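You operate a simulated robot arm through the tools that you are given. There is no shell and no other tool.

The job below is to be done with a simulated two-armed robot. You get a single attempt, and the scene is never put back.

JOB
Put the teal tangle from the packing table on the top of the low shelving and the brown tangle on the back of the test bench. Fetch the webbing roll with the smallest size on its label from the packing table and set it on the teal flat case. Take the plant pot on the white desk and put it away on the top of the wall shelf. Fetch the teal strap and set it on the top of the narrow bench. Press the hopper button two times. Take the white coil and put it on the back of the crimp bench. Pick up the grey mug from the top of the big counter with one hand, pass it to the other hand and put it on the packing table. Fetch the clip from the packing table and set it on top of the box there. Put two of the spools from the packing table on the top of the sideboard. Any order will do. Set down upright: mug, spool.

The check looks at the end state, three seconds after you hand in, the way a careful person would. Anything else that was tipped, shoved, dropped, spilled or broken makes it a failure.

ROBOT AND FRAMES
Two 7-joint arms with fingered hands on one trunk, on a base that drives. Base frame: it is fixed to the floor where the robot stands at the start and does not move with it; the origin is under the middle of the robot, x ahead of it, y to its left, z up. Units: m, degrees, N and s.
The left shoulder is at the start at [0.088, 0.17, 1.161], the right one opposite. With the tool pointing down near the work surface each hand reaches from about 0.34 to 0.78 m from the robot's upright axis, wherever it stands, measured 20 degrees to its own side. Places, roughly: back of the crimp bench (150x20 cm) [3.86, 2.76, 0.8]; back of the test bench (150x20 cm) [3.68, 0.88, 0.8]; box [0, -1.5, 0.75]; clip (3x4x3 cm) [0.4, -1.6, 0.8]; hopper button [5.7, 4.8, 0.9]; mug [4.25, -1.5, 0.75]; packing table [0.4, -1.6, 0.8]; plant pot (8x7x7 cm) [4.6, 7.3, 0.8]; spool (6x6x6 cm) [-0.5, -1.5, 0.8]; spool (6x6x7 cm) [-0.4, -1.6, 0.8]; tangle [1.25, -1.5, 0.75]; teal flat case (18x21x3 cm) [1.1, -1.8, 0.8]; teal strap [5.5, 6.5, 0.75]; top of the low shelving [5.2, -1, 0.8]; top of the narrow bench [5.7, 4.5, 0.7]; top of the sideboard [2.1, -1.9, 0.6]; top of the wall shelf (12x68 cm) [5.96, 5.54, 0.82]; webbing roll [1, -1.75, 0.75]; white coil (12x5x3 cm) [4.3, -1.2, 0.6]. Payload 4 kg a hand.
The TCP of each hand is the grasp point between the finger pads, 0.026 m short of the fingertips. In the tool frame z runs along the fingers and y along their closing line. The gripper opens to 0.132 m. The gripper's body begins 0.073 m behind the TCP. The gripper is a hand of 4 fingers: y runs from the thumb to the fingers, the wrist lies at [0, 0, -0.224] in the tool frame, and closing takes about 1.5 s.
Orientation is told as [roll, pitch, yaw] about the base's x, y, z axes, in that order, counted from this pose: with the fingers straight down and closing along the base's y, the tool's x points along the base's -x, its y along +y and its z along -z.

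CONTROLS
- The arms move only by the tool servo_tool. It takes "left_moves", "right_moves" or both (then of equal length, played together; a hand with none holds still); each is a list of rows, each an object of numbers (a shift or turn left out is 0, a gripper value left out holds the last): "tx", "ty", "tz": the shift along the base's x, y, z in units of 250 mm (1.0 is 250 mm); "wx", "wy", "wz": the turn, a rotation vector about the base's x, y, z in units of 90 degrees (1.0 is 90 degrees); "claw": the opening, from 0 (shut) to 1 (fully open). In form: [{"tx": .., "ty": .., "tz": .., "wx": .., "wy": .., "wz": .., "claw": ..}, ...]. A call has 1 to 20 rows; each row is the pose to reach, as a shift and turn from the pose commanded when the call began. A call with a number of a shift or a turn outside -1 to 1 is refused whole. A row lasts 0.2 s, in which the tool goes at most 0.05 m and 8.6 degrees; a call with a longer step from one row to the next is refused whole, and so is a gripper value outside its range. Where a pose cannot be reached the arm comes as near as it can. A force on the tool above 40 N (or 10 N above the force at the start of the call, whichever is more), or a blocked arm, ends the call early, and 0.2 s more pass. Each finger travels about 0.108 m/s and halts on what it meets, pressing with about 32 N; the grip force reading is that of the motor and also rises with nothing between the fingers. The clock runs only during rows and for 0.2 s after the last one: add rows that repeat a pose to give the fingers time. It gives the time, the measured TCP pose, the force on the tool (base axes), the opening and the grip force at its end, in the units of the frame above (readings bear some noise), with the torque about the TCP (base axes, N m) and any sound that the robot's microphone picked up.
- Cameras (640 x 400 px; columns grow to the right, rows downward): "scene" is now at [0.1781, -0.0011, 1.3277]; the picture's right is [-0.01, -1.00, 0.00], its down [-0.67, 0.01, -0.75] and it looks along [0.75, -0.01, -0.67] (base axes); focal length 262 px, centre (320, 200). "left" rides on the left gripper at [-0.073, 0.006, -0.094] in its tool frame; the picture's right is [-0.08, -1.00, 0.00], its down [0.78, -0.06, -0.62] and it looks along [0.61, -0.05, 0.79] (tool axes); focal length 230 px, centre (320, 200). "right" rides on the right gripper at [0.073, 0.006, -0.094] in its tool frame; the picture's right is [-0.08, 1.00, 0.00], its down [-0.78, -0.06, -0.62] and it looks along [-0.61, -0.05, 0.79] (tool axes); focal length 230 px, centre (320, 200).
- camera(camera): a new picture of that camera. No time passes.
- lift_body(by): slides the trunk up (or, below 0, down) by that many m; the arms and the scene camera ride with it, the base frame stays. It gives what a move gives, with no picture.
- drive_base(legs): drives the robot by 1 to 6 legs, each [ahead, left, turn to the left] in m, m and degrees, along the robot's own axes; the way and the turn of a leg run together, so that a leg with both is an arc; at most 1.5 m and 180 degrees a leg. The arms and the cameras ride along, it lands a little off, and it stops where it bumps. It gives what a move gives.
- set_grasp(shape, hand): the hand has 4 fingers and takes this shape, open, in about a second: jaw (thumb against the fingers, like two jaws); tri (thumb and two fingers); tip (a fingertip pinch); poke (one finger out to press); point (the index stretched); flat (the hand flat); cup (the hand cupped); fist (a fist). The gripper value then closes the fingers along that shape, each until it touches; the sizes above hold for jaw. It gives what a move gives, with no picture.
- pan_tilt(pan, tilt): turns the head with the scene camera to pan (to the left, within 80 degrees either way) and tilt (down, from -29 to 69), counted from straight ahead of the robot. It gives what a move gives.
- measure_at(camera, pixels): there is no depth. For up to 12 entries [column, row, z] of the newest picture of that camera ("zoom" is the newest enlarged one), the place [x, y] in the base frame at which the ray of that pixel passes the height z, good to about 0.002 m. No time passes.
- enlarge(camera, box): a new picture of the part [left, top, right, bottom] of that camera's present view, enlarged. No time passes.
- close_job(): hands the job in; it is judged then, once.

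Leave the grippers open and the arms clear of the work at the hand-in unless told otherwise.

The tools are called after ">>>" as name(argument=value, ...) on one line, values as JSON. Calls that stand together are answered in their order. servo_tool: Moves the arms, as the interface text tells. Its arguments: {"type":"object","properties":{"left_moves":{"type":"array","items":{"type":"object","properties":{"tx":{"type":"number"},"ty":{"type":"number"},"tz":{"type":"number"},"wx":{"type":"number"},"wy":{"type":"number"},"wz":{"type":"number"},"claw":{"type":"number"}}}},"right_moves":{"type":"array","items":{"type":"object","properties":{"tx":{"type":"number"},"ty":{"type":"number"},"tz":{"type":"number"},"wx":{"type":"number"},"wy":{"type":"number"},"wz":{"type":"number"},"claw":{"type":"number"}}}}},"required":[]} The other tools are called the same way: lift_body (by) slides the trunk up or down; set_grasp (shape, hand) gives the hand a shape; drive_base (legs) drives the base; pan_tilt (pan, tilt) turns the head that bears the scene camera; camera (camera) takes a picture; measure_at (camera, pixels) gives the place at which the rays of pixels pass given heights; enlarge (camera, box) takes an enlarged picture of a part of a camera's view; close_job () hands the job in.

At the start:

```text
time_s: 0.0
left_tcp_pos: [0.5479, 0.2858, 1.0107]
left_tool_rot: [0.0, -0.1, 0.1]
left_force: [-0.2, 0.9, 0.3]
left_wrist_torque: [-0.03, -0.02, -0.06]
left_opening: 0.1318
left_grip_force: 0.1
left_shape: jaw
right_tcp_pos: [0.5835, -0.2571, 1.0625]
right_tool_rot: [0.0, 0.0, 0.0]
right_force: [0.5, 0.6, 0.2]
right_wrist_torque: [0.01, -0.01, 0.05]
right_opening: 0.1319
right_grip_force: 0.1
right_shape: jaw
trunk travel left (down, up): [-0.175, 0.176]
robot x, y, heading: [0.0024, 0.0014, 0.1]
head pan, tilt: [-0.7, 41.8]
```

scene: 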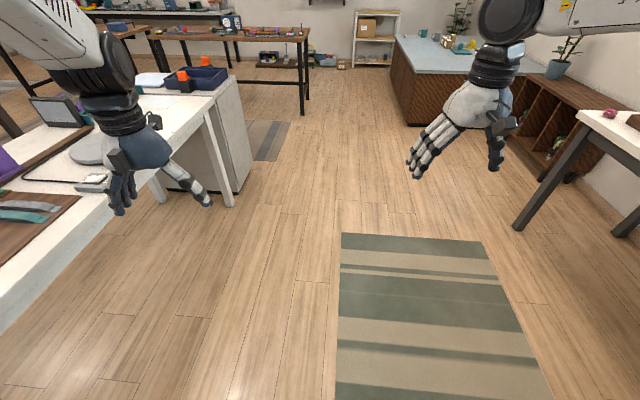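
right: 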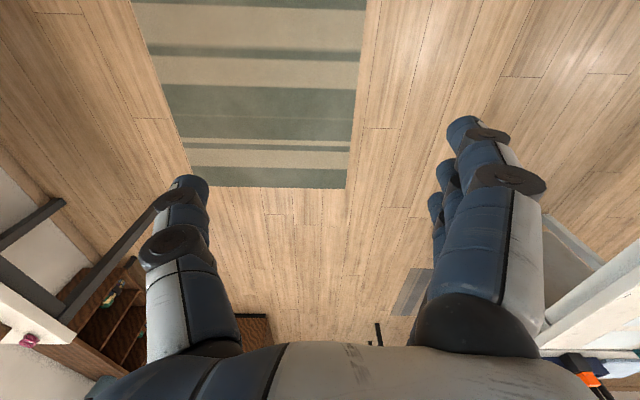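
left: 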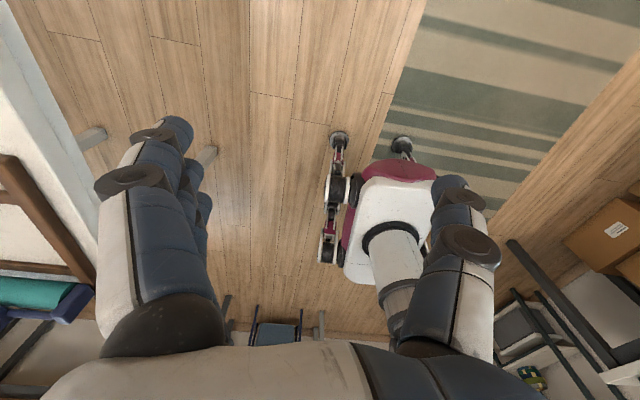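

I start by looking around. The packing table should be to my right, so I turn the head that way.

>>> pan_tilt(pan=-80, tilt=25)

```text
time_s: 1.5
left_tcp_pos: [0.5477, 0.2851, 1.0095]
left_tool_rot: [0.0, 0.0, 0.0]
left_force: [0.5, 0.1, -1.2]
left_wrist_torque: [0.02, -0.03, 0.01]
left_opening: 0.132
left_grip_force: 0.0
left_shape: jaw
right_tcp_pos: [0.5823, -0.2576, 1.062]
right_tool_rot: [0.0, 0.0, 0.0]
right_force: [0.0, 0.2, 0.1]
right_wrist_torque: [0.01, 0.01, 0.0]
right_opening: 0.1318
right_grip_force: 0.0
right_shape: jaw
trunk travel left (down, up): [-0.175, 0.176]
robot x, y, heading: [-0.0006, -0.0002, 0.0]
head pan, tilt: [-80.0, 25.0]
```

Now I take a picture toward the right side.

>>> camera(camera="scene")

```text
taken
```

scene: 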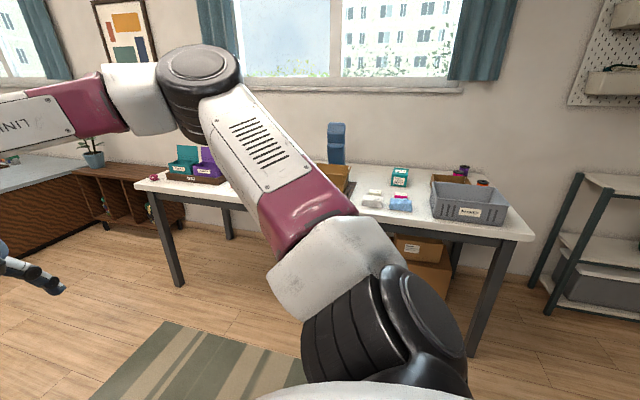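

The packing table stands along the right wall. I turn the robot to face it (90° right) and look with the head straight.

>>> drive_base(legs=[[0, 0, -90]])

>>> pan_tilt(pan=0, tilt=30)

>>> camera(camera="scene")

```text
time_s: 5.7
left_tcp_pos: [0.2962, -0.5433, 1.0107]
left_tool_rot: [0.0, 0.0, -88.9]
left_force: [-0.8, -0.4, 0.1]
left_wrist_torque: [-0.02, -0.02, -0.05]
left_opening: 0.1318
left_grip_force: 0.1
left_shape: jaw
right_tcp_pos: [-0.2467, -0.5885, 1.0631]
right_tool_rot: [0.0, 0.0, -88.9]
right_force: [0.6, -1.2, 0.4]
right_wrist_torque: [0.03, -0.04, 0.01]
right_opening: 0.132
right_grip_force: 0.1
right_shape: jaw
trunk travel left (down, up): [-0.175, 0.176]
robot x, y, heading: [-0.0001, -0.0003, -88.8]
head pan, tilt: [-80.0, 25.0]
```

```text
time_s: 7.2
left_tcp_pos: [0.2955, -0.5424, 1.0108]
left_tool_rot: [0.0, -0.1, -88.9]
left_force: [0.4, 0.5, -0.9]
left_wrist_torque: [-0.03, 0.04, -0.01]
left_opening: 0.1317
left_grip_force: 0.0
left_shape: jaw
right_tcp_pos: [-0.2462, -0.5886, 1.0619]
right_tool_rot: [-0.1, 0.0, -88.9]
right_force: [0.2, 0.4, 0.8]
right_wrist_torque: [0.01, 0.0, 0.0]
right_opening: 0.1319
right_grip_force: 0.0
right_shape: jaw
trunk travel left (down, up): [-0.175, 0.176]
robot x, y, heading: [0.0012, -0.0001, -88.6]
head pan, tilt: [0.0, 30.0]
```

```text
taken
```

scene: 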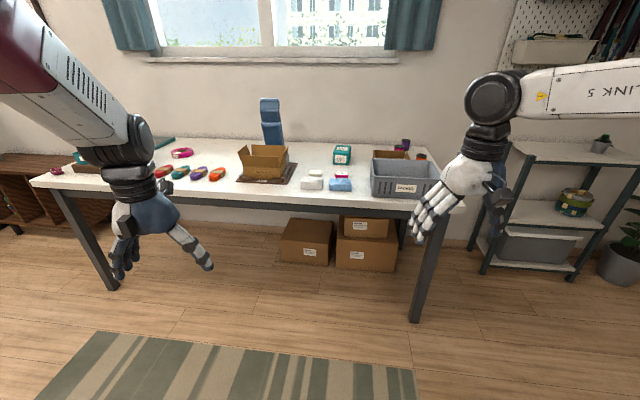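

Facing the packing table. I enlarge both halves of the table.

>>> enlarge(camera="scene", box=[20, 90, 240, 210])

>>> enlarge(camera="scene", box=[230, 90, 450, 210])

```text
2.91 times, centred on (130, 150) of scene
```

zoom: 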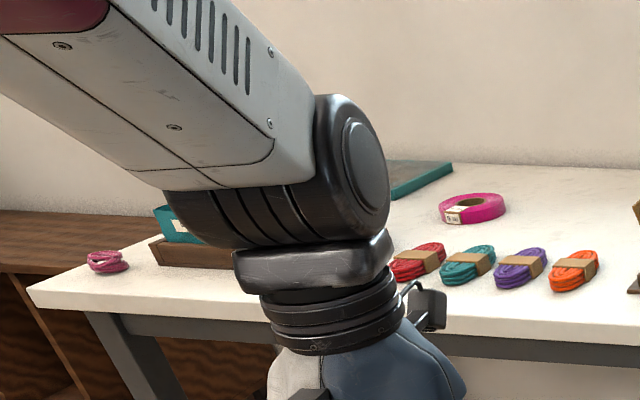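

```text
2.91 times, centred on (340, 150) of scene
```

zoom: 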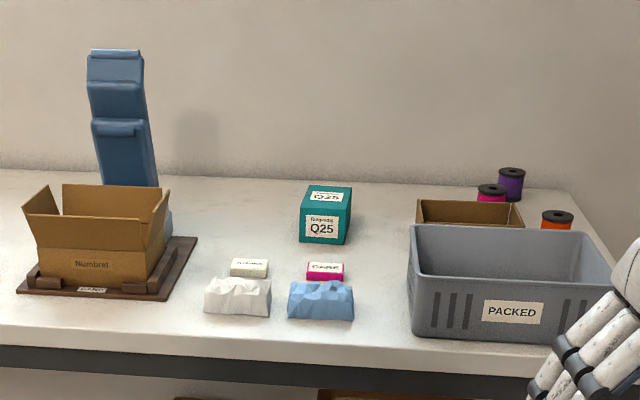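

I measure some points to get the table's layout: the front edge, the box and the spools.

>>> measure_at(camera="scene", pixels=[[60, 188, 0.75], [400, 210, 0.75], [435, 150, 0.75], [265, 183, 0.75], [342, 165, 0.75], [315, 190, 0.75], [420, 160, 0.8], [180, 152, 0.75], [200, 180, 0.75], [55, 173, 0.75]])

```text
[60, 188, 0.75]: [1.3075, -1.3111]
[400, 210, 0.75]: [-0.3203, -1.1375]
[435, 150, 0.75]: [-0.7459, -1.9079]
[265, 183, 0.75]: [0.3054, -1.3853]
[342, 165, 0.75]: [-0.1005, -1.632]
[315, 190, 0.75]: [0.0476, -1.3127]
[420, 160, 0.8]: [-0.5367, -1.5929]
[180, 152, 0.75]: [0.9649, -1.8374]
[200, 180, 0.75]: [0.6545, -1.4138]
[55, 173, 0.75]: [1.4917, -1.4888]
```

The table spans x≈-0.75…1.5, y≈-1.15…-1.95. I drive closer in steps, first toward the middle, and look again with the left hand kept high.

>>> drive_base(legs=[[0.4, 0.5, -1.3]])

>>> pan_tilt(pan=0, tilt=45)

>>> camera(camera="scene")

```text
time_s: 12.2
left_tcp_pos: [0.7971, -0.9425, 1.0106]
left_tool_rot: [0.0, 0.1, -90.4]
left_force: [0.3, -0.5, -0.7]
left_wrist_torque: [0.02, -0.02, 0.03]
left_opening: 0.132
left_grip_force: 0.0
left_shape: jaw
right_tcp_pos: [0.2545, -0.9735, 1.0626]
right_tool_rot: [0.0, 0.1, -90.4]
right_force: [0.6, -0.7, 0.6]
right_wrist_torque: [-0.03, -0.03, -0.01]
right_opening: 0.1316
right_grip_force: 0.2
right_shape: jaw
trunk travel left (down, up): [-0.175, 0.176]
robot x, y, heading: [0.5143, -0.3923, -90.7]
head pan, tilt: [0.0, 30.0]
```

```text
time_s: 13.0
left_tcp_pos: [0.7958, -0.9417, 1.011]
left_tool_rot: [0.1, 0.0, -90.4]
left_force: [0.1, 0.6, -0.3]
left_wrist_torque: [-0.01, -0.03, -0.03]
left_opening: 0.1317
left_grip_force: 0.0
left_shape: jaw
right_tcp_pos: [0.2542, -0.9733, 1.0615]
right_tool_rot: [0.0, 0.0, -90.4]
right_force: [-0.1, -0.6, -0.6]
right_wrist_torque: [-0.02, -0.01, 0.0]
right_opening: 0.1323
right_grip_force: 0.2
right_shape: jaw
trunk travel left (down, up): [-0.175, 0.176]
robot x, y, heading: [0.5158, -0.3922, -90.4]
head pan, tilt: [0.0, 45.0]
```

```text
taken
```

scene: 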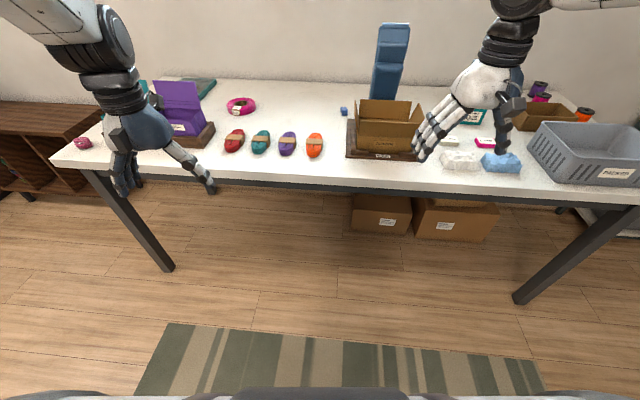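

>>> enlarge(camera="scene", box=[50, 60, 290, 200])

>>> enlarge(camera="scene", box=[260, 60, 460, 180])

>>> enlarge(camera="scene", box=[420, 70, 640, 200])

```text
2.67 times, centred on (170, 130) of scene
```

zoom: 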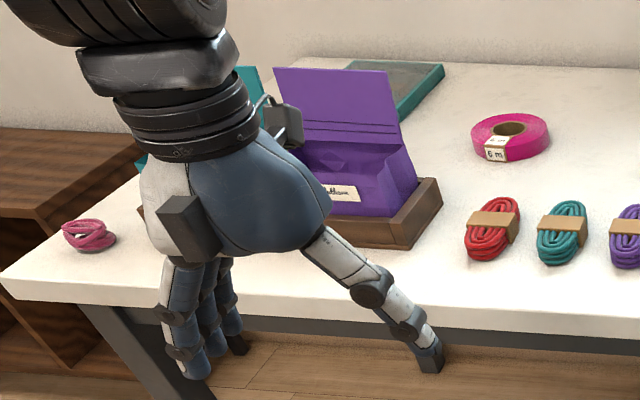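

```text
3.20 times, centred on (360, 120) of scene
```

zoom: 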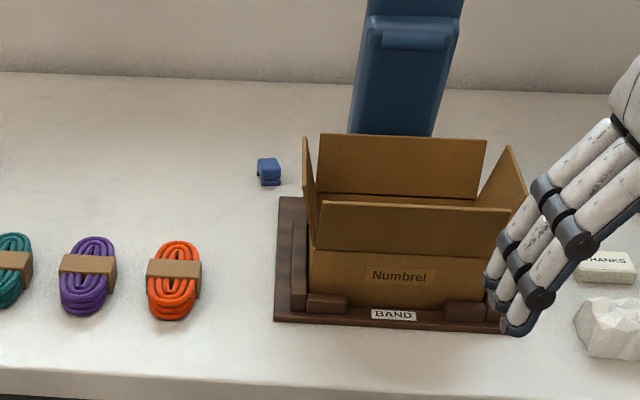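

```text
2.91 times, centred on (530, 135) of scene
```

zoom: 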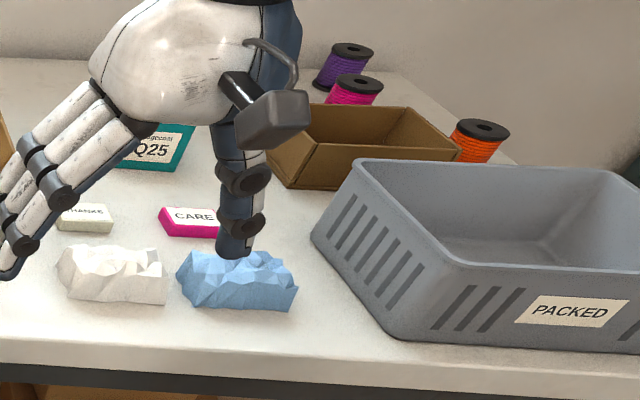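

The left hand hides the left end of the table. The clip is the small blue thing at (345,111). I pull both hands up and back.

>>> servo_tool(left_moves=[{"ty": 0.12, "tz": 0.12}, {"ty": 0.24, "tz": 0.24}, {"ty": 0.36, "tz": 0.36}, {"ty": 0.48, "tz": 0.48}, {"ty": 0.6, "tz": 0.6}, {"ty": 0.7, "tz": 0.7}, {"ty": 0.8, "tz": 0.8}], right_moves=[{"ty": 0.12, "tz": 0.12}, {"ty": 0.24, "tz": 0.24}, {"ty": 0.36, "tz": 0.36}, {"ty": 0.48, "tz": 0.48}, {"ty": 0.6, "tz": 0.6}, {"ty": 0.7, "tz": 0.7}, {"ty": 0.8, "tz": 0.8}])

>>> camera(camera="scene")

```text
time_s: 14.6
left_tcp_pos: [0.8803, -0.8131, 1.192]
left_tool_rot: [-3.9, -0.6, -89.4]
left_force: [-0.2, 0.8, 0.1]
left_wrist_torque: [-0.02, -0.01, -0.01]
left_opening: 0.1318
left_grip_force: 0.0
left_shape: jaw
left hand out of reach, approached as far as the arm can: row 4, 5, 6, 7
right_tcp_pos: [0.2545, -0.7732, 1.2637]
right_tool_rot: [0.0, 0.0, -90.4]
right_force: [-0.1, 0.1, -0.4]
right_wrist_torque: [-0.02, 0.0, 0.01]
right_opening: 0.1317
right_grip_force: 0.1
right_shape: jaw
trunk travel left (down, up): [-0.175, 0.176]
robot x, y, heading: [0.5142, -0.3933, -90.4]
head pan, tilt: [0.0, 45.0]
```

```text
taken
```

scene: 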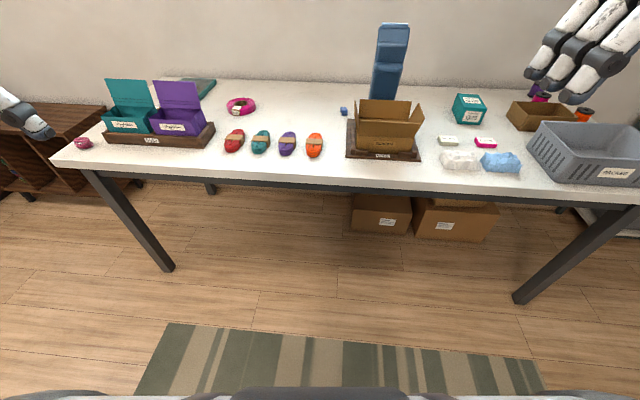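

The table's left end is now clear. I zoom in on it.

>>> enlarge(camera="scene", box=[60, 60, 200, 150])

>>> enlarge(camera="scene", box=[190, 70, 360, 170])

```text
4.44 times, centred on (130, 105) of scene
```

zoom: 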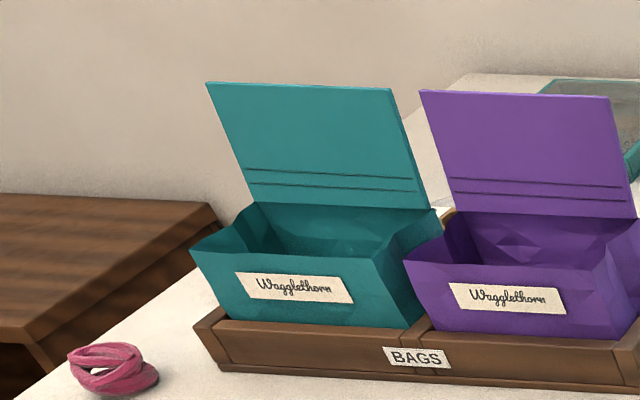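

```text
3.76 times, centred on (275, 120) of scene
```

zoom: 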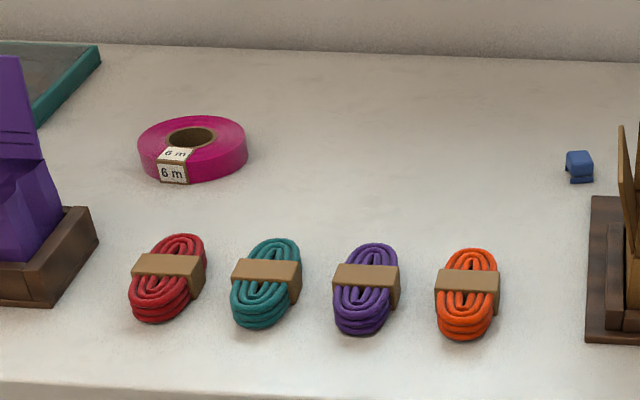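

Something hides behind the two bag boxes. I raise the trunk and drive to the left end to look over them.

>>> drive_base(legs=[[0.2, 0.65, 0]])

>>> lift_body(by=0.17)

>>> camera(camera="scene")

```text
time_s: 20.8
left_tcp_pos: [1.5348, -1.0156, 1.1876]
left_tool_rot: [-3.6, 0.0, -88.8]
left_force: [-0.2, -0.6, -0.5]
left_wrist_torque: [-0.02, -0.02, 0.0]
left_opening: 0.1316
left_grip_force: 0.1
left_shape: jaw
right_tcp_pos: [0.9092, -0.9825, 1.2621]
right_tool_rot: [0.0, -0.1, -90.0]
right_force: [-0.7, -0.8, 0.3]
right_wrist_torque: [0.0, -0.04, 0.0]
right_opening: 0.1317
right_grip_force: 0.1
right_shape: jaw
trunk travel left (down, up): [-0.175, 0.176]
robot x, y, heading: [1.1601, -0.597, -89.8]
head pan, tilt: [0.0, 45.0]
```

```text
time_s: 22.7
left_tcp_pos: [1.5337, -1.0161, 1.3578]
left_tool_rot: [-3.7, 0.1, -88.8]
left_force: [0.1, 0.5, 0.5]
left_wrist_torque: [0.0, -0.02, -0.03]
left_opening: 0.132
left_grip_force: 0.1
left_shape: jaw
right_tcp_pos: [0.9078, -0.9834, 1.4329]
right_tool_rot: [0.0, 0.0, -90.0]
right_force: [-0.7, 1.1, 0.4]
right_wrist_torque: [-0.02, 0.03, -0.02]
right_opening: 0.1317
right_grip_force: 0.1
right_shape: jaw
trunk travel left (down, up): [-0.345, 0.006]
robot x, y, heading: [1.1665, -0.5967, -90.2]
head pan, tilt: [0.0, 45.0]
```

```text
taken
```

scene: 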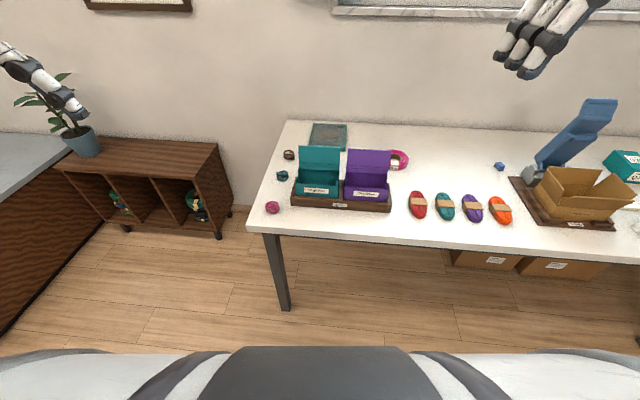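

The tangles show now: brown (289,155), teal (282,175), pink (272,207). I zoom in.

>>> enlarge(camera="scene", box=[260, 110, 420, 220])

>>> enlarge(camera="scene", box=[0, 100, 260, 260])

```text
3.64 times, centred on (340, 165) of scene
```

zoom: 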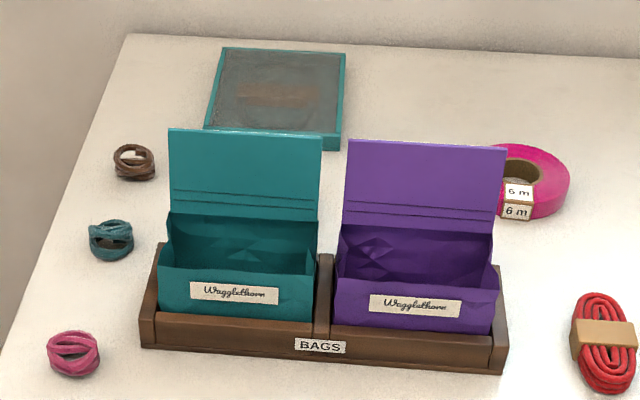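

```text
2.46 times, centred on (130, 180) of scene
```

zoom: 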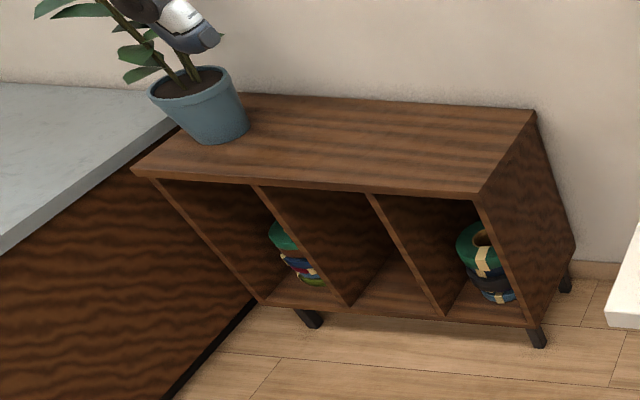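

I measure the tangles, the flat case and the red hank at two heights, to find the table height once I see them from a second place.

>>> measure_at(camera="scene", pixels=[[272, 213, 0.75], [272, 213, 0.8], [282, 181, 0.75], [282, 181, 0.8], [289, 159, 0.75], [289, 159, 0.8], [346, 150, 0.75], [346, 150, 0.8], [418, 218, 0.75], [418, 218, 0.8], [247, 228, 0.75], [247, 228, 0.8]])

>>> servo_tool(right_moves=[{"ty": -0.2}, {"ty": -0.4}, {"ty": -0.6, "tx": 0.1}, {"ty": -0.8, "tx": 0.2}, {"ty": -0.9, "tx": 0.3}])

>>> camera(camera="right")

```text
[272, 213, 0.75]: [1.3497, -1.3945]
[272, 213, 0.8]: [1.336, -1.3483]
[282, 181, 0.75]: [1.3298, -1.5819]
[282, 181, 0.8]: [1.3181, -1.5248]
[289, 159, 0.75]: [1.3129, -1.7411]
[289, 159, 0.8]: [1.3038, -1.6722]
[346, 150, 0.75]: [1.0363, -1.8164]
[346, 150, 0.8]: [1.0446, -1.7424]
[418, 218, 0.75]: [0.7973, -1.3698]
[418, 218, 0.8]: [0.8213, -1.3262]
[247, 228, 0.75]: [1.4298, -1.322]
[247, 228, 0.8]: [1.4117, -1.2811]
```

```text
refused: row 3 steps farther than a row can; nothing moved
```

```text
taken
```

right: 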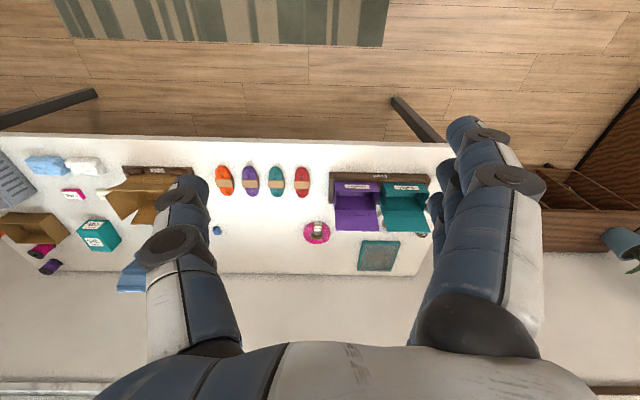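

The right hand camera gives a good view from above. I zoom in on the part behind the bags.

>>> enlarge(camera="right", box=[290, 150, 450, 280])

>>> measure_at(camera="right", pixels=[[302, 180, 0.75], [302, 180, 0.8], [317, 232, 0.75], [317, 232, 0.8], [380, 256, 0.75], [380, 256, 0.8], [216, 231, 0.75], [216, 231, 0.8], [443, 144, 0.75], [443, 144, 0.8]])

```text
3.08 times, centred on (370, 215) of right
```

zoom: 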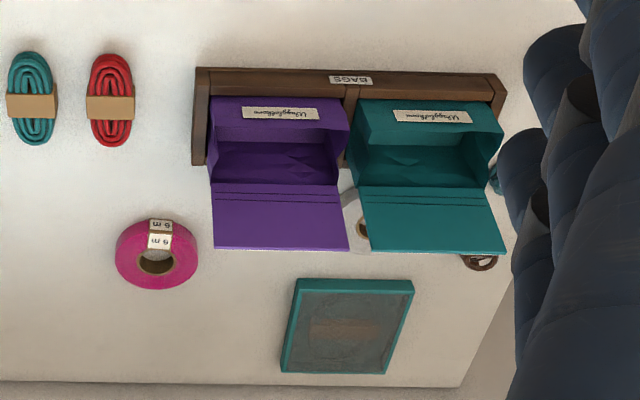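

```text
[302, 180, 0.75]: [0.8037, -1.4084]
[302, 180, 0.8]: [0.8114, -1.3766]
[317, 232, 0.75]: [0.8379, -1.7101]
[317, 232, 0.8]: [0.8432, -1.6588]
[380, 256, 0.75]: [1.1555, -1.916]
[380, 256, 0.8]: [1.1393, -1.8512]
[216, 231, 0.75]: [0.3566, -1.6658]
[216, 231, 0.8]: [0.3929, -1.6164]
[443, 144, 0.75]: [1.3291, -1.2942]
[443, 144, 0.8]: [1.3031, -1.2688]
```

There seem to be more rolls hidden behind the lids. First I check how far my base sticks out, by looking straight down.

>>> pan_tilt(pan=0, tilt=69)

>>> camera(camera="scene")

```text
time_s: 23.6
left_tcp_pos: [1.5344, -1.016, 1.3592]
left_tool_rot: [-3.7, 0.2, -88.8]
left_force: [0.0, 0.3, 0.4]
left_wrist_torque: [-0.03, 0.0, -0.01]
left_opening: 0.1319
left_grip_force: 0.1
left_shape: jaw
right_tcp_pos: [0.908, -0.9814, 1.4329]
right_tool_rot: [0.0, 0.0, -90.1]
right_force: [-0.2, 1.0, -0.1]
right_wrist_torque: [0.0, 0.02, -0.03]
right_opening: 0.1321
right_grip_force: 0.0
right_shape: jaw
trunk travel left (down, up): [-0.345, 0.006]
robot x, y, heading: [1.1635, -0.5969, -90.1]
head pan, tilt: [0.0, 68.8]
```

```text
taken
```

scene: 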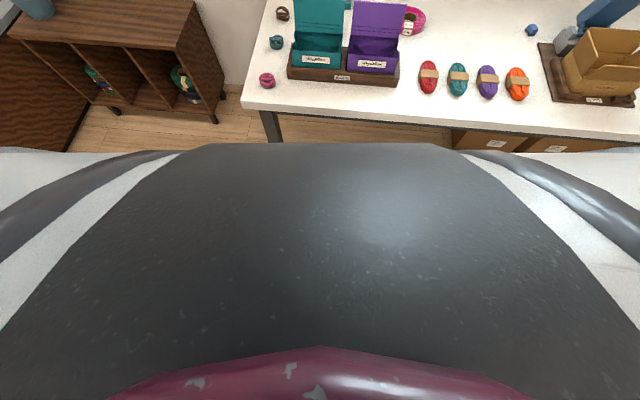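

I drive 0.25 m ahead toward the table and look again.

>>> drive_base(legs=[[0.25, 0, 0]])

>>> camera(camera="scene")

>>> camera(camera="left")

```text
time_s: 25.4
left_tcp_pos: [1.5352, -1.2637, 1.3583]
left_tool_rot: [-3.7, 0.1, -88.8]
left_force: [0.6, 0.3, -0.5]
left_wrist_torque: [-0.01, 0.02, 0.01]
left_opening: 0.1319
left_grip_force: 0.0
left_shape: jaw
right_tcp_pos: [0.909, -1.231, 1.4329]
right_tool_rot: [0.0, 0.1, -89.9]
right_force: [-0.5, 0.4, 0.0]
right_wrist_torque: [0.02, 0.0, -0.01]
right_opening: 0.1321
right_grip_force: 0.1
right_shape: jaw
trunk travel left (down, up): [-0.345, 0.006]
robot x, y, heading: [1.1649, -0.847, -90.1]
head pan, tilt: [0.0, 68.8]
```

```text
taken
```

scene: 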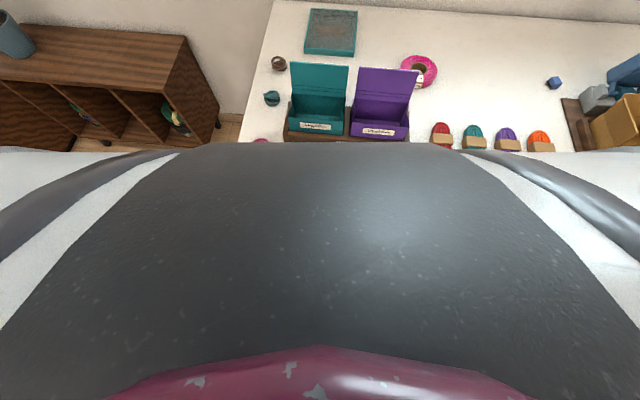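

```text
taken
```

left: 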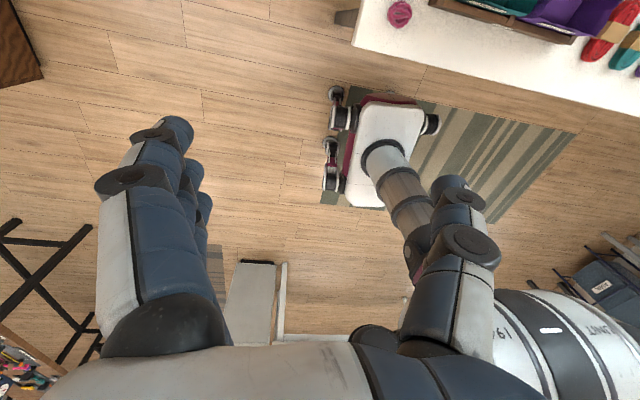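

The left camera shows my own base and column (base front near (390,97)). I measure it.

>>> measure_at(camera="left", pixels=[[390, 97, 0.2], [390, 97, 0.3], [435, 123, 0.15], [335, 92, 0.1], [385, 160, 0.3], [460, 60, 0.78], [400, 14, 0.78], [400, 23, 0.78]])

```text
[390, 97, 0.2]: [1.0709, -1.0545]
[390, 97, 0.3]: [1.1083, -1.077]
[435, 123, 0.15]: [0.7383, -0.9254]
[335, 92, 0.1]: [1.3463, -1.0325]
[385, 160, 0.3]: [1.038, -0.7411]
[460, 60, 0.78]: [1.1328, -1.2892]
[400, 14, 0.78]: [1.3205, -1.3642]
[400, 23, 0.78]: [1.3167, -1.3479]
```

The base front is about 0.22 m ahead of the axis and low, with room left. I drive 0.13 m further and bring the left hand's camera (which looks backward) over the back of the bags.

>>> drive_base(legs=[[0.13, 0, 0]])

>>> servo_tool(left_moves=[{"tx": -0.15, "ty": -0.1}, {"tx": -0.3, "ty": -0.2}, {"tx": -0.45, "ty": -0.3}, {"tx": -0.6, "ty": -0.4}, {"tx": -0.75, "ty": -0.5}, {"tx": -0.9, "ty": -0.6}, {"tx": -1.0, "ty": -0.7, "tz": -0.1}, {"tx": -1.0, "ty": -0.85, "tz": -0.2}, {"tx": -1.0, "ty": -1.0, "tz": -0.3}])

>>> camera(camera="left")

```text
time_s: 26.7
left_tcp_pos: [1.5372, -1.3931, 1.3583]
left_tool_rot: [-3.7, 0.1, -88.4]
left_force: [0.0, -0.7, -0.4]
left_wrist_torque: [0.03, 0.03, 0.01]
left_opening: 0.1321
left_grip_force: 0.0
left_shape: jaw
right_tcp_pos: [0.9095, -1.3609, 1.4325]
right_tool_rot: [0.0, 0.1, -89.8]
right_force: [0.3, -0.4, -0.6]
right_wrist_torque: [0.03, -0.01, 0.01]
right_opening: 0.132
right_grip_force: 0.0
right_shape: jaw
trunk travel left (down, up): [-0.345, 0.006]
robot x, y, heading: [1.1645, -0.9742, -89.7]
head pan, tilt: [0.0, 68.8]
```

```text
time_s: 28.7
left_tcp_pos: [1.2893, -1.6443, 1.2818]
left_tool_rot: [-3.7, 0.2, -88.5]
left_force: [-0.4, -0.3, 0.1]
left_wrist_torque: [0.05, 0.01, -0.01]
left_opening: 0.1318
left_grip_force: 0.1
left_shape: jaw
right_tcp_pos: [0.9112, -1.3652, 1.4322]
right_tool_rot: [0.0, 0.1, -89.7]
right_force: [-0.6, -0.1, 0.1]
right_wrist_torque: [0.0, 0.0, -0.02]
right_opening: 0.1318
right_grip_force: 0.1
right_shape: jaw
trunk travel left (down, up): [-0.345, 0.006]
robot x, y, heading: [1.169, -0.9786, -90.1]
head pan, tilt: [0.0, 68.8]
```

```text
taken
```

left: 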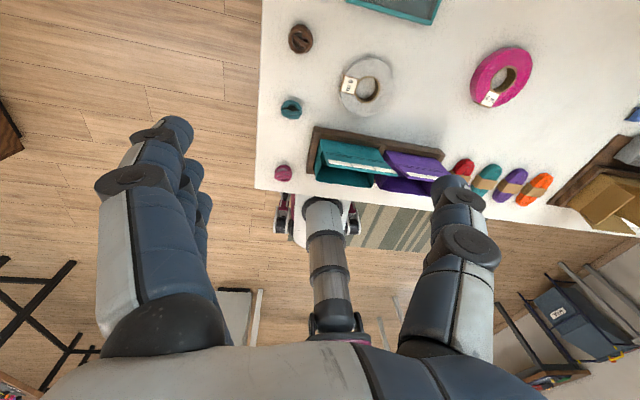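

Behind the bags stands a grey webbing roll at (367,86); the pink one is at (503,78). I zoom on both labels.

>>> enlarge(camera="left", box=[270, 0, 430, 130])

>>> enlarge(camera="left", box=[430, 20, 590, 130])

>>> measure_at(camera="left", pixels=[[367, 86, 0.78], [503, 78, 0.78], [300, 39, 0.78], [291, 109, 0.78], [284, 172, 0.78], [436, 24, 0.78], [255, 190, 0.78], [265, 3, 0.78]])

```text
3.08 times, centred on (350, 65) of left
```

zoom: 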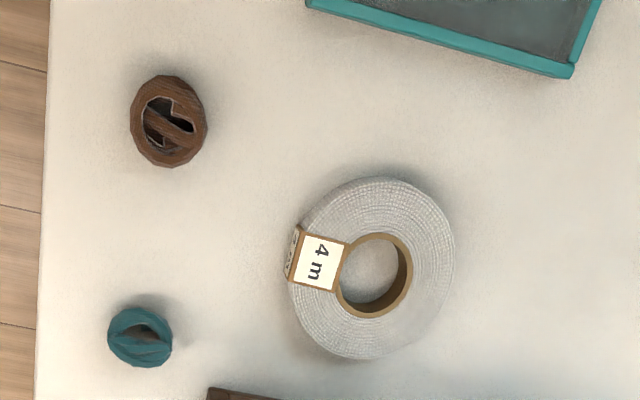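

```text
3.64 times, centred on (510, 75) of left
```

zoom: 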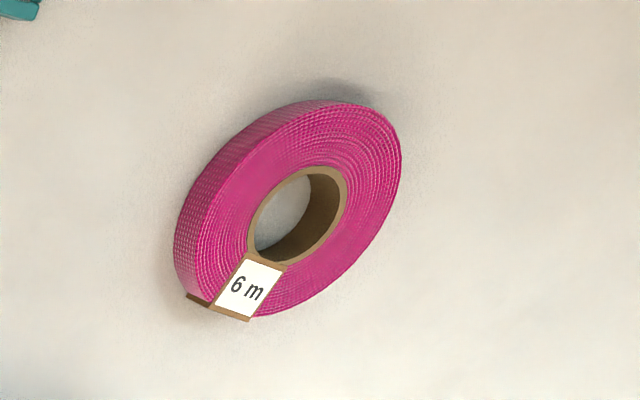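

```text
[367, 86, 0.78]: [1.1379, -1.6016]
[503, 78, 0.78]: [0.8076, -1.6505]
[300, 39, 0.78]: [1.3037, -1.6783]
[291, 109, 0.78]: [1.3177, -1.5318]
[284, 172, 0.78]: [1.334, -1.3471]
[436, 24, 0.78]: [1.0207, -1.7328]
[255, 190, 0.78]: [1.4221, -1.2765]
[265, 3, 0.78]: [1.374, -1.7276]
```

The grey roll says 4 m, the pink one 6 m, so the grey one is mine. I check my base against the table edge and measure the roll's outline.

>>> enlarge(camera="left", box=[230, 160, 430, 290])

>>> measure_at(camera="left", pixels=[[340, 90, 0.8], [394, 82, 0.8], [368, 57, 0.8], [364, 116, 0.8], [358, 88, 0.8], [379, 88, 0.8], [347, 3, 0.82], [432, 25, 0.82]])

```text
3.08 times, centred on (330, 225) of left
```

zoom: 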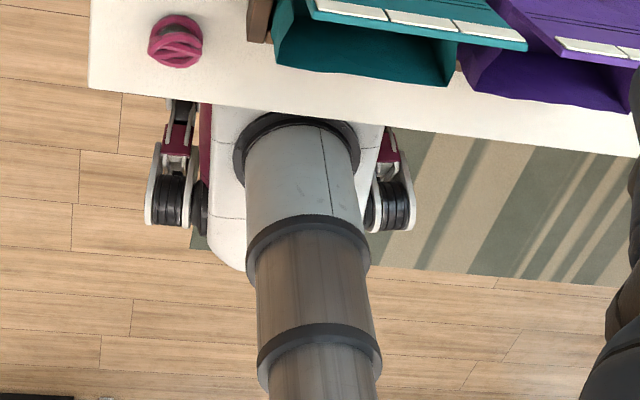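

```text
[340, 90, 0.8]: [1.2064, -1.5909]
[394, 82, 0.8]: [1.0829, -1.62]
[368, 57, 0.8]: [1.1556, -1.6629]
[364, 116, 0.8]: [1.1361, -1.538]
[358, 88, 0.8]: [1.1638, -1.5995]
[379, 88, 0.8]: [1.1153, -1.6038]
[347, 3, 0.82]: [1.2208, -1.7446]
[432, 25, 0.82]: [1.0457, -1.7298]
```

The base is low and slides under the table; only the column and chest limit me. I check the head camera's ray past the chest edge (320,147) to judge how far the chest sticks out.

>>> camera(camera="scene")

>>> measure_at(camera="scene", pixels=[[320, 147, 1.3], [320, 147, 1.2], [320, 147, 1.0], [320, 147, 0.8], [320, 390, 1.3], [320, 390, 1.0]])

```text
taken
```

scene: 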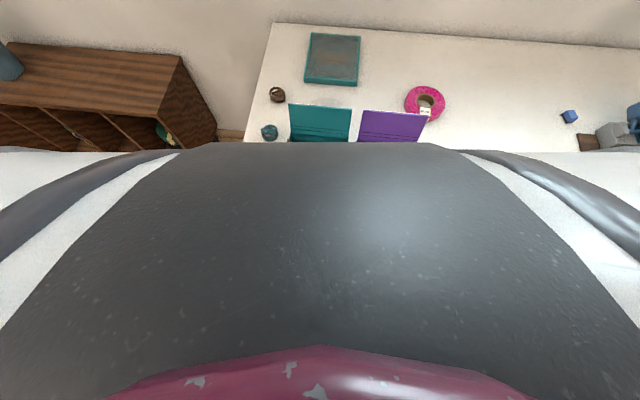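

```text
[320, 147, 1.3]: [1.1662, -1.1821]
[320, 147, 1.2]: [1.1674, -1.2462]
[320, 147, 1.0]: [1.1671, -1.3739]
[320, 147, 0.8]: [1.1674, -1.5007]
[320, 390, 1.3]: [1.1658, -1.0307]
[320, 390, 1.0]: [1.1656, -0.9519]
```

The chest reaches only about 0.2–0.25 m ahead. I shift 0.17 m right (x≈1.0) and 0.14 m ahead, then lower the trunk 0.07 for reach.

>>> drive_base(legs=[[0.14, -0.17, 0]])

>>> lift_body(by=-0.07)

>>> camera(camera="left")

```text
time_s: 30.8
left_tcp_pos: [1.1212, -1.7811, 1.2829]
left_tool_rot: [-3.7, 0.0, -88.3]
left_force: [0.6, -0.4, 0.9]
left_wrist_torque: [0.02, 0.04, 0.02]
left_opening: 0.1321
left_grip_force: 0.0
left_shape: jaw
right_tcp_pos: [0.7413, -1.5021, 1.4333]
right_tool_rot: [0.1, -0.1, -89.7]
right_force: [0.2, -0.9, 0.3]
right_wrist_torque: [-0.01, 0.01, -0.01]
right_opening: 0.1319
right_grip_force: 0.0
right_shape: jaw
trunk travel left (down, up): [-0.345, 0.006]
robot x, y, heading: [1.0, -1.1157, -89.7]
head pan, tilt: [0.0, 68.8]
```

```text
time_s: 31.9
left_tcp_pos: [1.1219, -1.7805, 1.2145]
left_tool_rot: [-3.8, 0.1, -88.4]
left_force: [0.3, 0.6, 0.0]
left_wrist_torque: [-0.02, 0.0, 0.01]
left_opening: 0.1321
left_grip_force: 0.1
left_shape: jaw
right_tcp_pos: [0.7411, -1.5018, 1.3633]
right_tool_rot: [0.0, -0.1, -89.7]
right_force: [0.0, 0.3, -0.2]
right_wrist_torque: [-0.01, 0.01, 0.01]
right_opening: 0.1319
right_grip_force: 0.1
right_shape: jaw
trunk travel left (down, up): [-0.275, 0.076]
robot x, y, heading: [0.9967, -1.1184, -89.9]
head pan, tilt: [0.0, 68.8]
```

```text
taken
```

left: 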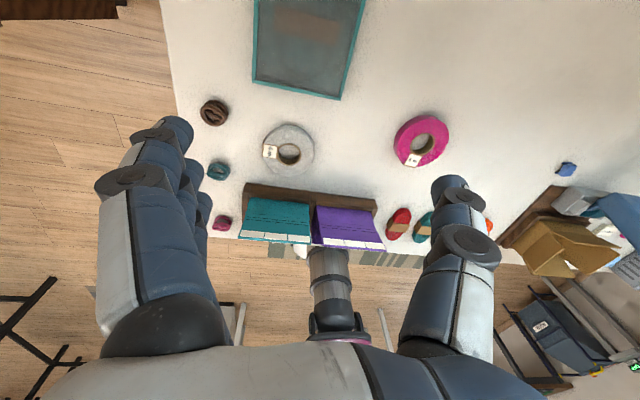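

Good top view. I measure the case's corners, the roll and hole, and the tangles.

>>> enlarge(camera="left", box=[190, 0, 390, 200])

>>> measure_at(camera="left", pixels=[[252, 82, 0.82], [341, 100, 0.82], [289, 148, 0.8], [278, 155, 0.81], [301, 154, 0.81], [289, 124, 0.81], [262, 147, 0.81], [316, 148, 0.81], [288, 175, 0.81], [214, 112, 0.8], [219, 171, 0.8]])

```text
2.00 times, centred on (290, 100) of left
```

zoom: 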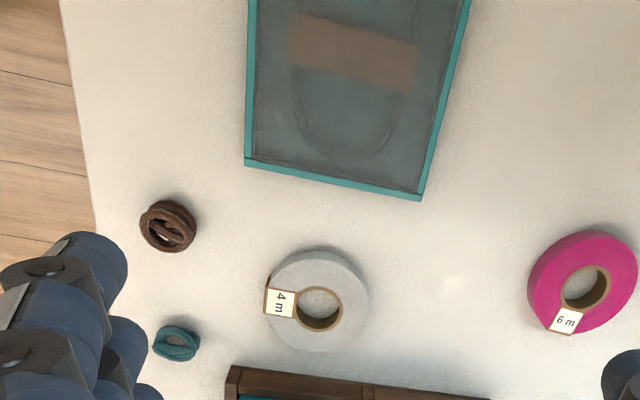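

```text
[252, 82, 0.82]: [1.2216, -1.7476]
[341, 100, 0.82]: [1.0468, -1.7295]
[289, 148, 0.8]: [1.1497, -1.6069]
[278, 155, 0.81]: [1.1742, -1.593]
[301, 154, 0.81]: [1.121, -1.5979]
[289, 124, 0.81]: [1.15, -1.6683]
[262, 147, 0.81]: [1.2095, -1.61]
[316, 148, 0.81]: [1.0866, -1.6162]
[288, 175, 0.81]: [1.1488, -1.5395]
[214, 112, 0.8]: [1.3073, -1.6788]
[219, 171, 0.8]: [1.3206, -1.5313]
```

Case front corners: (1.222,-1.748), (1.047,-1.730), so its centre is near (1.123,-1.843). The roll is centred at (1.148,-1.604), about 0.125 across. I must know where the bag lids are before I lower the hand, so I take a fresh scene picture.

>>> pan_tilt(pan=0, tilt=50)

>>> camera(camera="scene")

>>> enlarge(camera="left", box=[220, 160, 400, 260])

```text
time_s: 32.7
left_tcp_pos: [1.1205, -1.7803, 1.2141]
left_tool_rot: [-3.7, 0.1, -88.4]
left_force: [-0.6, -0.2, 0.2]
left_wrist_torque: [-0.04, -0.01, 0.03]
left_opening: 0.1318
left_grip_force: 0.1
left_shape: jaw
right_tcp_pos: [0.7416, -1.5016, 1.3619]
right_tool_rot: [0.0, 0.1, -89.6]
right_force: [-0.3, 0.2, -0.4]
right_wrist_torque: [0.01, -0.03, 0.01]
right_opening: 0.1316
right_grip_force: 0.0
right_shape: jaw
trunk travel left (down, up): [-0.275, 0.076]
robot x, y, heading: [0.9964, -1.1185, -89.7]
head pan, tilt: [0.0, 50.0]
```

```text
taken
```

scene: 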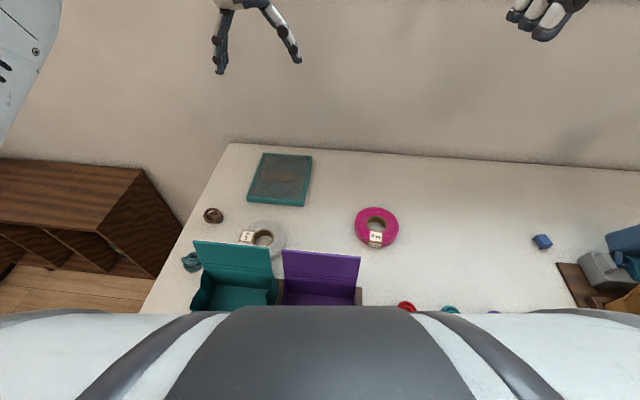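

```text
3.56 times, centred on (310, 210) of left
```

zoom: 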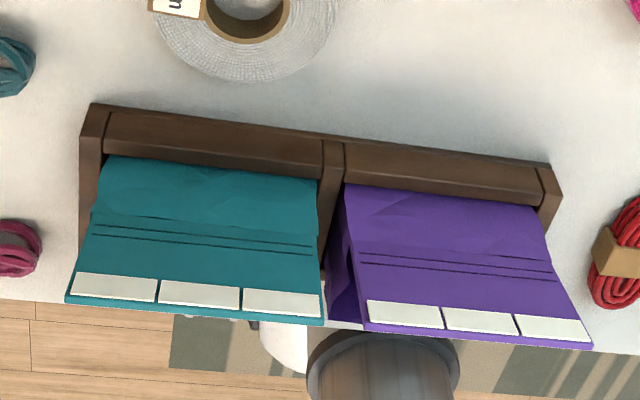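

I measure the teal lid's top corners from both cameras at several heights to find their crossing.

>>> measure_at(camera="zoom", pixels=[[67, 303, 0.9], [67, 303, 0.95], [67, 303, 1.0], [322, 325, 0.9], [322, 325, 0.95], [322, 325, 1.0], [90, 103, 0.79], [90, 103, 0.82], [550, 164, 0.82]])

>>> measure_at(camera="scene", pixels=[[194, 241, 0.9], [194, 241, 0.95], [194, 241, 1.0], [268, 250, 0.9], [268, 250, 0.95], [268, 250, 1.0], [304, 205, 0.79], [304, 205, 0.8], [247, 203, 0.79], [247, 203, 0.8], [247, 199, 0.82], [304, 201, 0.82]])

```text
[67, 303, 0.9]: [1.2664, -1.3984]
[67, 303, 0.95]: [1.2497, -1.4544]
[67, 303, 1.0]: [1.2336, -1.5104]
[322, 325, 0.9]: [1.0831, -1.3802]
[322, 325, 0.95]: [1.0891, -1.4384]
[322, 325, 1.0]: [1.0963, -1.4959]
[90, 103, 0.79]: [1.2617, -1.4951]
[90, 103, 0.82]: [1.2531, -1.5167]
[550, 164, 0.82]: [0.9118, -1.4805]
```

```text
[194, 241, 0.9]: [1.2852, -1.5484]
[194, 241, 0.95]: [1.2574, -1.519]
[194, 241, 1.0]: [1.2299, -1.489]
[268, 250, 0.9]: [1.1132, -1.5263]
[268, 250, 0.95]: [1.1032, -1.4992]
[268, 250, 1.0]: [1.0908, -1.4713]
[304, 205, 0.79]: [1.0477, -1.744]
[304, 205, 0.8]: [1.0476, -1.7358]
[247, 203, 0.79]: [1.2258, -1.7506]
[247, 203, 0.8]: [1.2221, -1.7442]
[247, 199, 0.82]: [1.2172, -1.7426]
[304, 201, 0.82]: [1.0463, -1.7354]
```

The lid tops are at y≈-1.50, z≈0.99; the hand at y=-1.604 clears them. The table is at z≈0.793. I bring the left hand over the roll's right wall (1.192,-1.604), thumb to go in the hole, half open.

>>> servo_tool(left_moves=[{"tx": 0.045, "ty": 0.1, "tz": -0.12, "wx": 0.01, "claw": 0.6}, {"tx": 0.09, "ty": 0.2, "tz": -0.24, "wx": 0.02}, {"tx": 0.13, "ty": 0.3, "tz": -0.36, "wx": 0.03}, {"tx": 0.17, "ty": 0.4, "tz": -0.48, "wx": 0.042}, {"tx": 0.21, "ty": 0.5, "tz": -0.6, "wx": 0.042}, {"tx": 0.25, "ty": 0.6, "tz": -0.72, "wx": 0.042}, {"tx": 0.286, "ty": 0.705, "tz": -0.857, "wx": 0.042}, {"tx": 0.286, "ty": 0.705, "tz": -0.857, "wx": 0.042}])

>>> camera(camera="left")

>>> camera(camera="scene")

```text
time_s: 34.5
left_tcp_pos: [1.1912, -1.6044, 0.9997]
left_tool_rot: [-3.6, 3.9, -88.5]
left_force: [-0.2, -0.4, -0.1]
left_wrist_torque: [0.03, -0.02, 0.01]
left_opening: 0.08
left_grip_force: 0.1
left_shape: jaw
right_tcp_pos: [0.7418, -1.5021, 1.3627]
right_tool_rot: [0.0, 0.1, -89.7]
right_force: [0.2, -0.7, -0.5]
right_wrist_torque: [0.02, -0.02, -0.03]
right_opening: 0.1322
right_grip_force: 0.0
right_shape: jaw
trunk travel left (down, up): [-0.275, 0.076]
robot x, y, heading: [0.9969, -1.1159, -89.8]
head pan, tilt: [0.0, 50.0]
```

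```text
taken
```

left: 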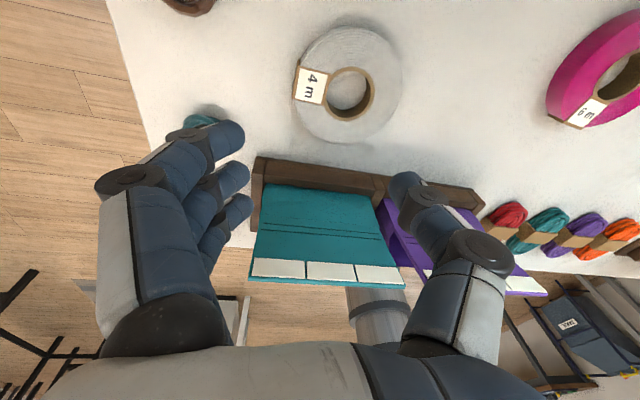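

```text
taken
```

scene: 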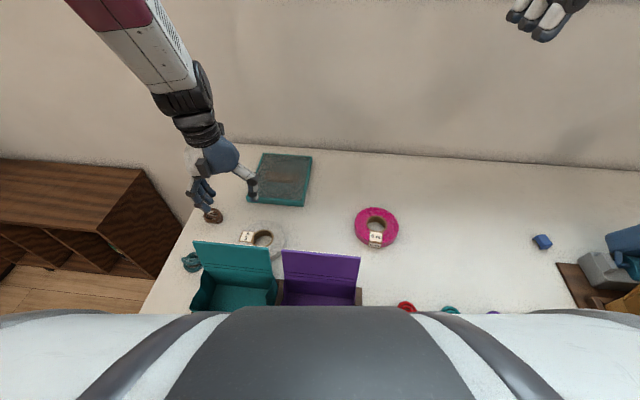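

The turn axes need a fix (roll −3.6°, pitch 3.9°). The roll's wall lies below the TCP as planned. I straighten the tool, check, then lower.

>>> servo_tool(left_moves=[{"wx": -0.043, "wy": -0.04}, {"wx": -0.043, "wy": -0.04, "tz": -0.15}, {"wx": -0.043, "wy": -0.04, "tz": -0.3}, {"wx": -0.043, "wy": -0.04, "tz": -0.44}, {"wx": -0.043, "wy": -0.04, "tz": -0.44}])

>>> camera(camera="left")

>>> enlarge(camera="scene", box=[150, 120, 310, 260])

```text
time_s: 35.7
left_tcp_pos: [1.1911, -1.605, 0.8892]
left_tool_rot: [-0.1, -0.1, -88.3]
left_force: [0.2, -0.2, 0.0]
left_wrist_torque: [0.0, 0.0, 0.01]
left_opening: 0.0798
left_grip_force: 0.1
left_shape: jaw
right_tcp_pos: [0.7402, -1.5016, 1.3625]
right_tool_rot: [-0.1, -0.2, -89.6]
right_force: [0.2, 0.2, -0.3]
right_wrist_torque: [-0.01, 0.04, 0.01]
right_opening: 0.132
right_grip_force: 0.1
right_shape: jaw
trunk travel left (down, up): [-0.275, 0.076]
robot x, y, heading: [0.9966, -1.1156, -89.8]
head pan, tilt: [0.0, 50.0]
```

```text
taken
```

left: 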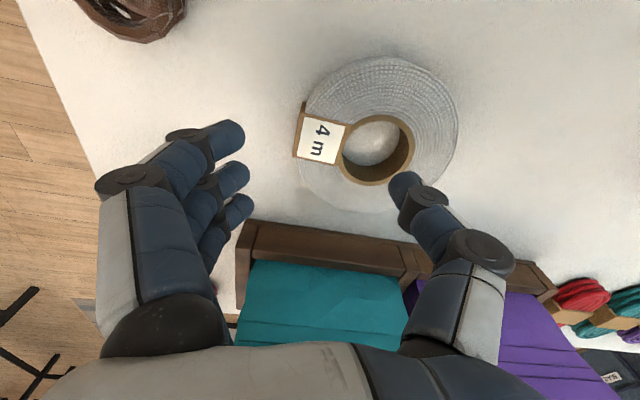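

```text
2.86 times, centred on (230, 190) of scene
```

zoom: 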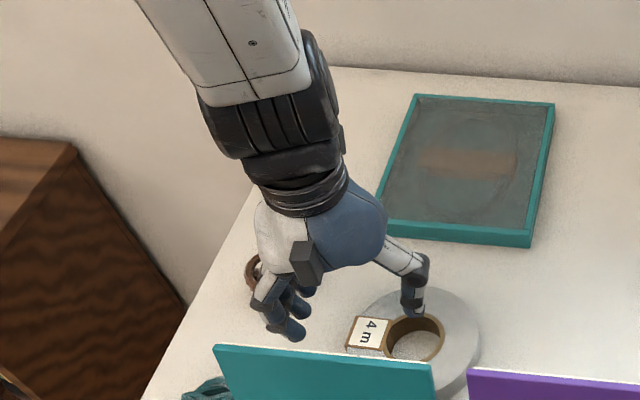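

The thumb's line down meets the table near (366,130), inside the hole; the fingers fall outside at (273,123). I nudge 6 mm toward me and 4 mm right, then lower to TCP z≈0.825.

>>> servo_tool(left_moves=[{"tx": -0.016, "ty": 0.024}, {"tx": -0.016, "ty": 0.024, "tz": -0.1}, {"tx": -0.016, "ty": 0.024, "tz": -0.18}, {"tx": -0.016, "ty": 0.024, "tz": -0.256}, {"tx": -0.016, "ty": 0.024, "tz": -0.256}])

>>> camera(camera="left")

```text
time_s: 36.9
left_tcp_pos: [1.1879, -1.5976, 0.8265]
left_tool_rot: [-0.2, -0.2, -88.4]
left_force: [-0.8, 1.6, 13.4]
left_wrist_torque: [0.11, -0.68, 0.04]
left_opening: 0.0793
left_grip_force: 0.0
left_shape: jaw
right_tcp_pos: [0.7405, -1.501, 1.3631]
right_tool_rot: [-0.1, -0.1, -89.6]
right_force: [0.2, -0.1, 0.1]
right_wrist_torque: [0.0, 0.0, -0.01]
right_opening: 0.1319
right_grip_force: 0.1
right_shape: jaw
trunk travel left (down, up): [-0.275, 0.076]
robot x, y, heading: [0.9954, -1.1169, -89.9]
head pan, tilt: [0.0, 50.0]
```

```text
taken
```

left: 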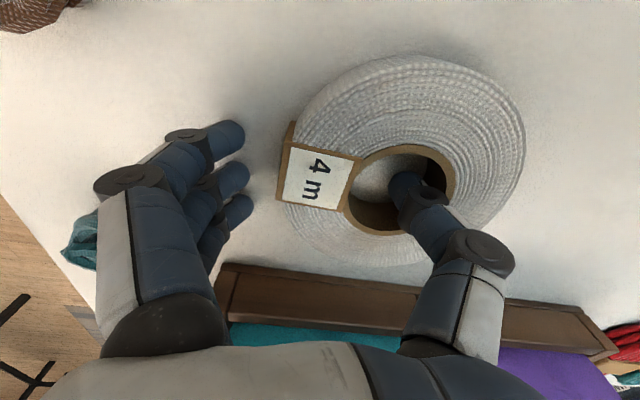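

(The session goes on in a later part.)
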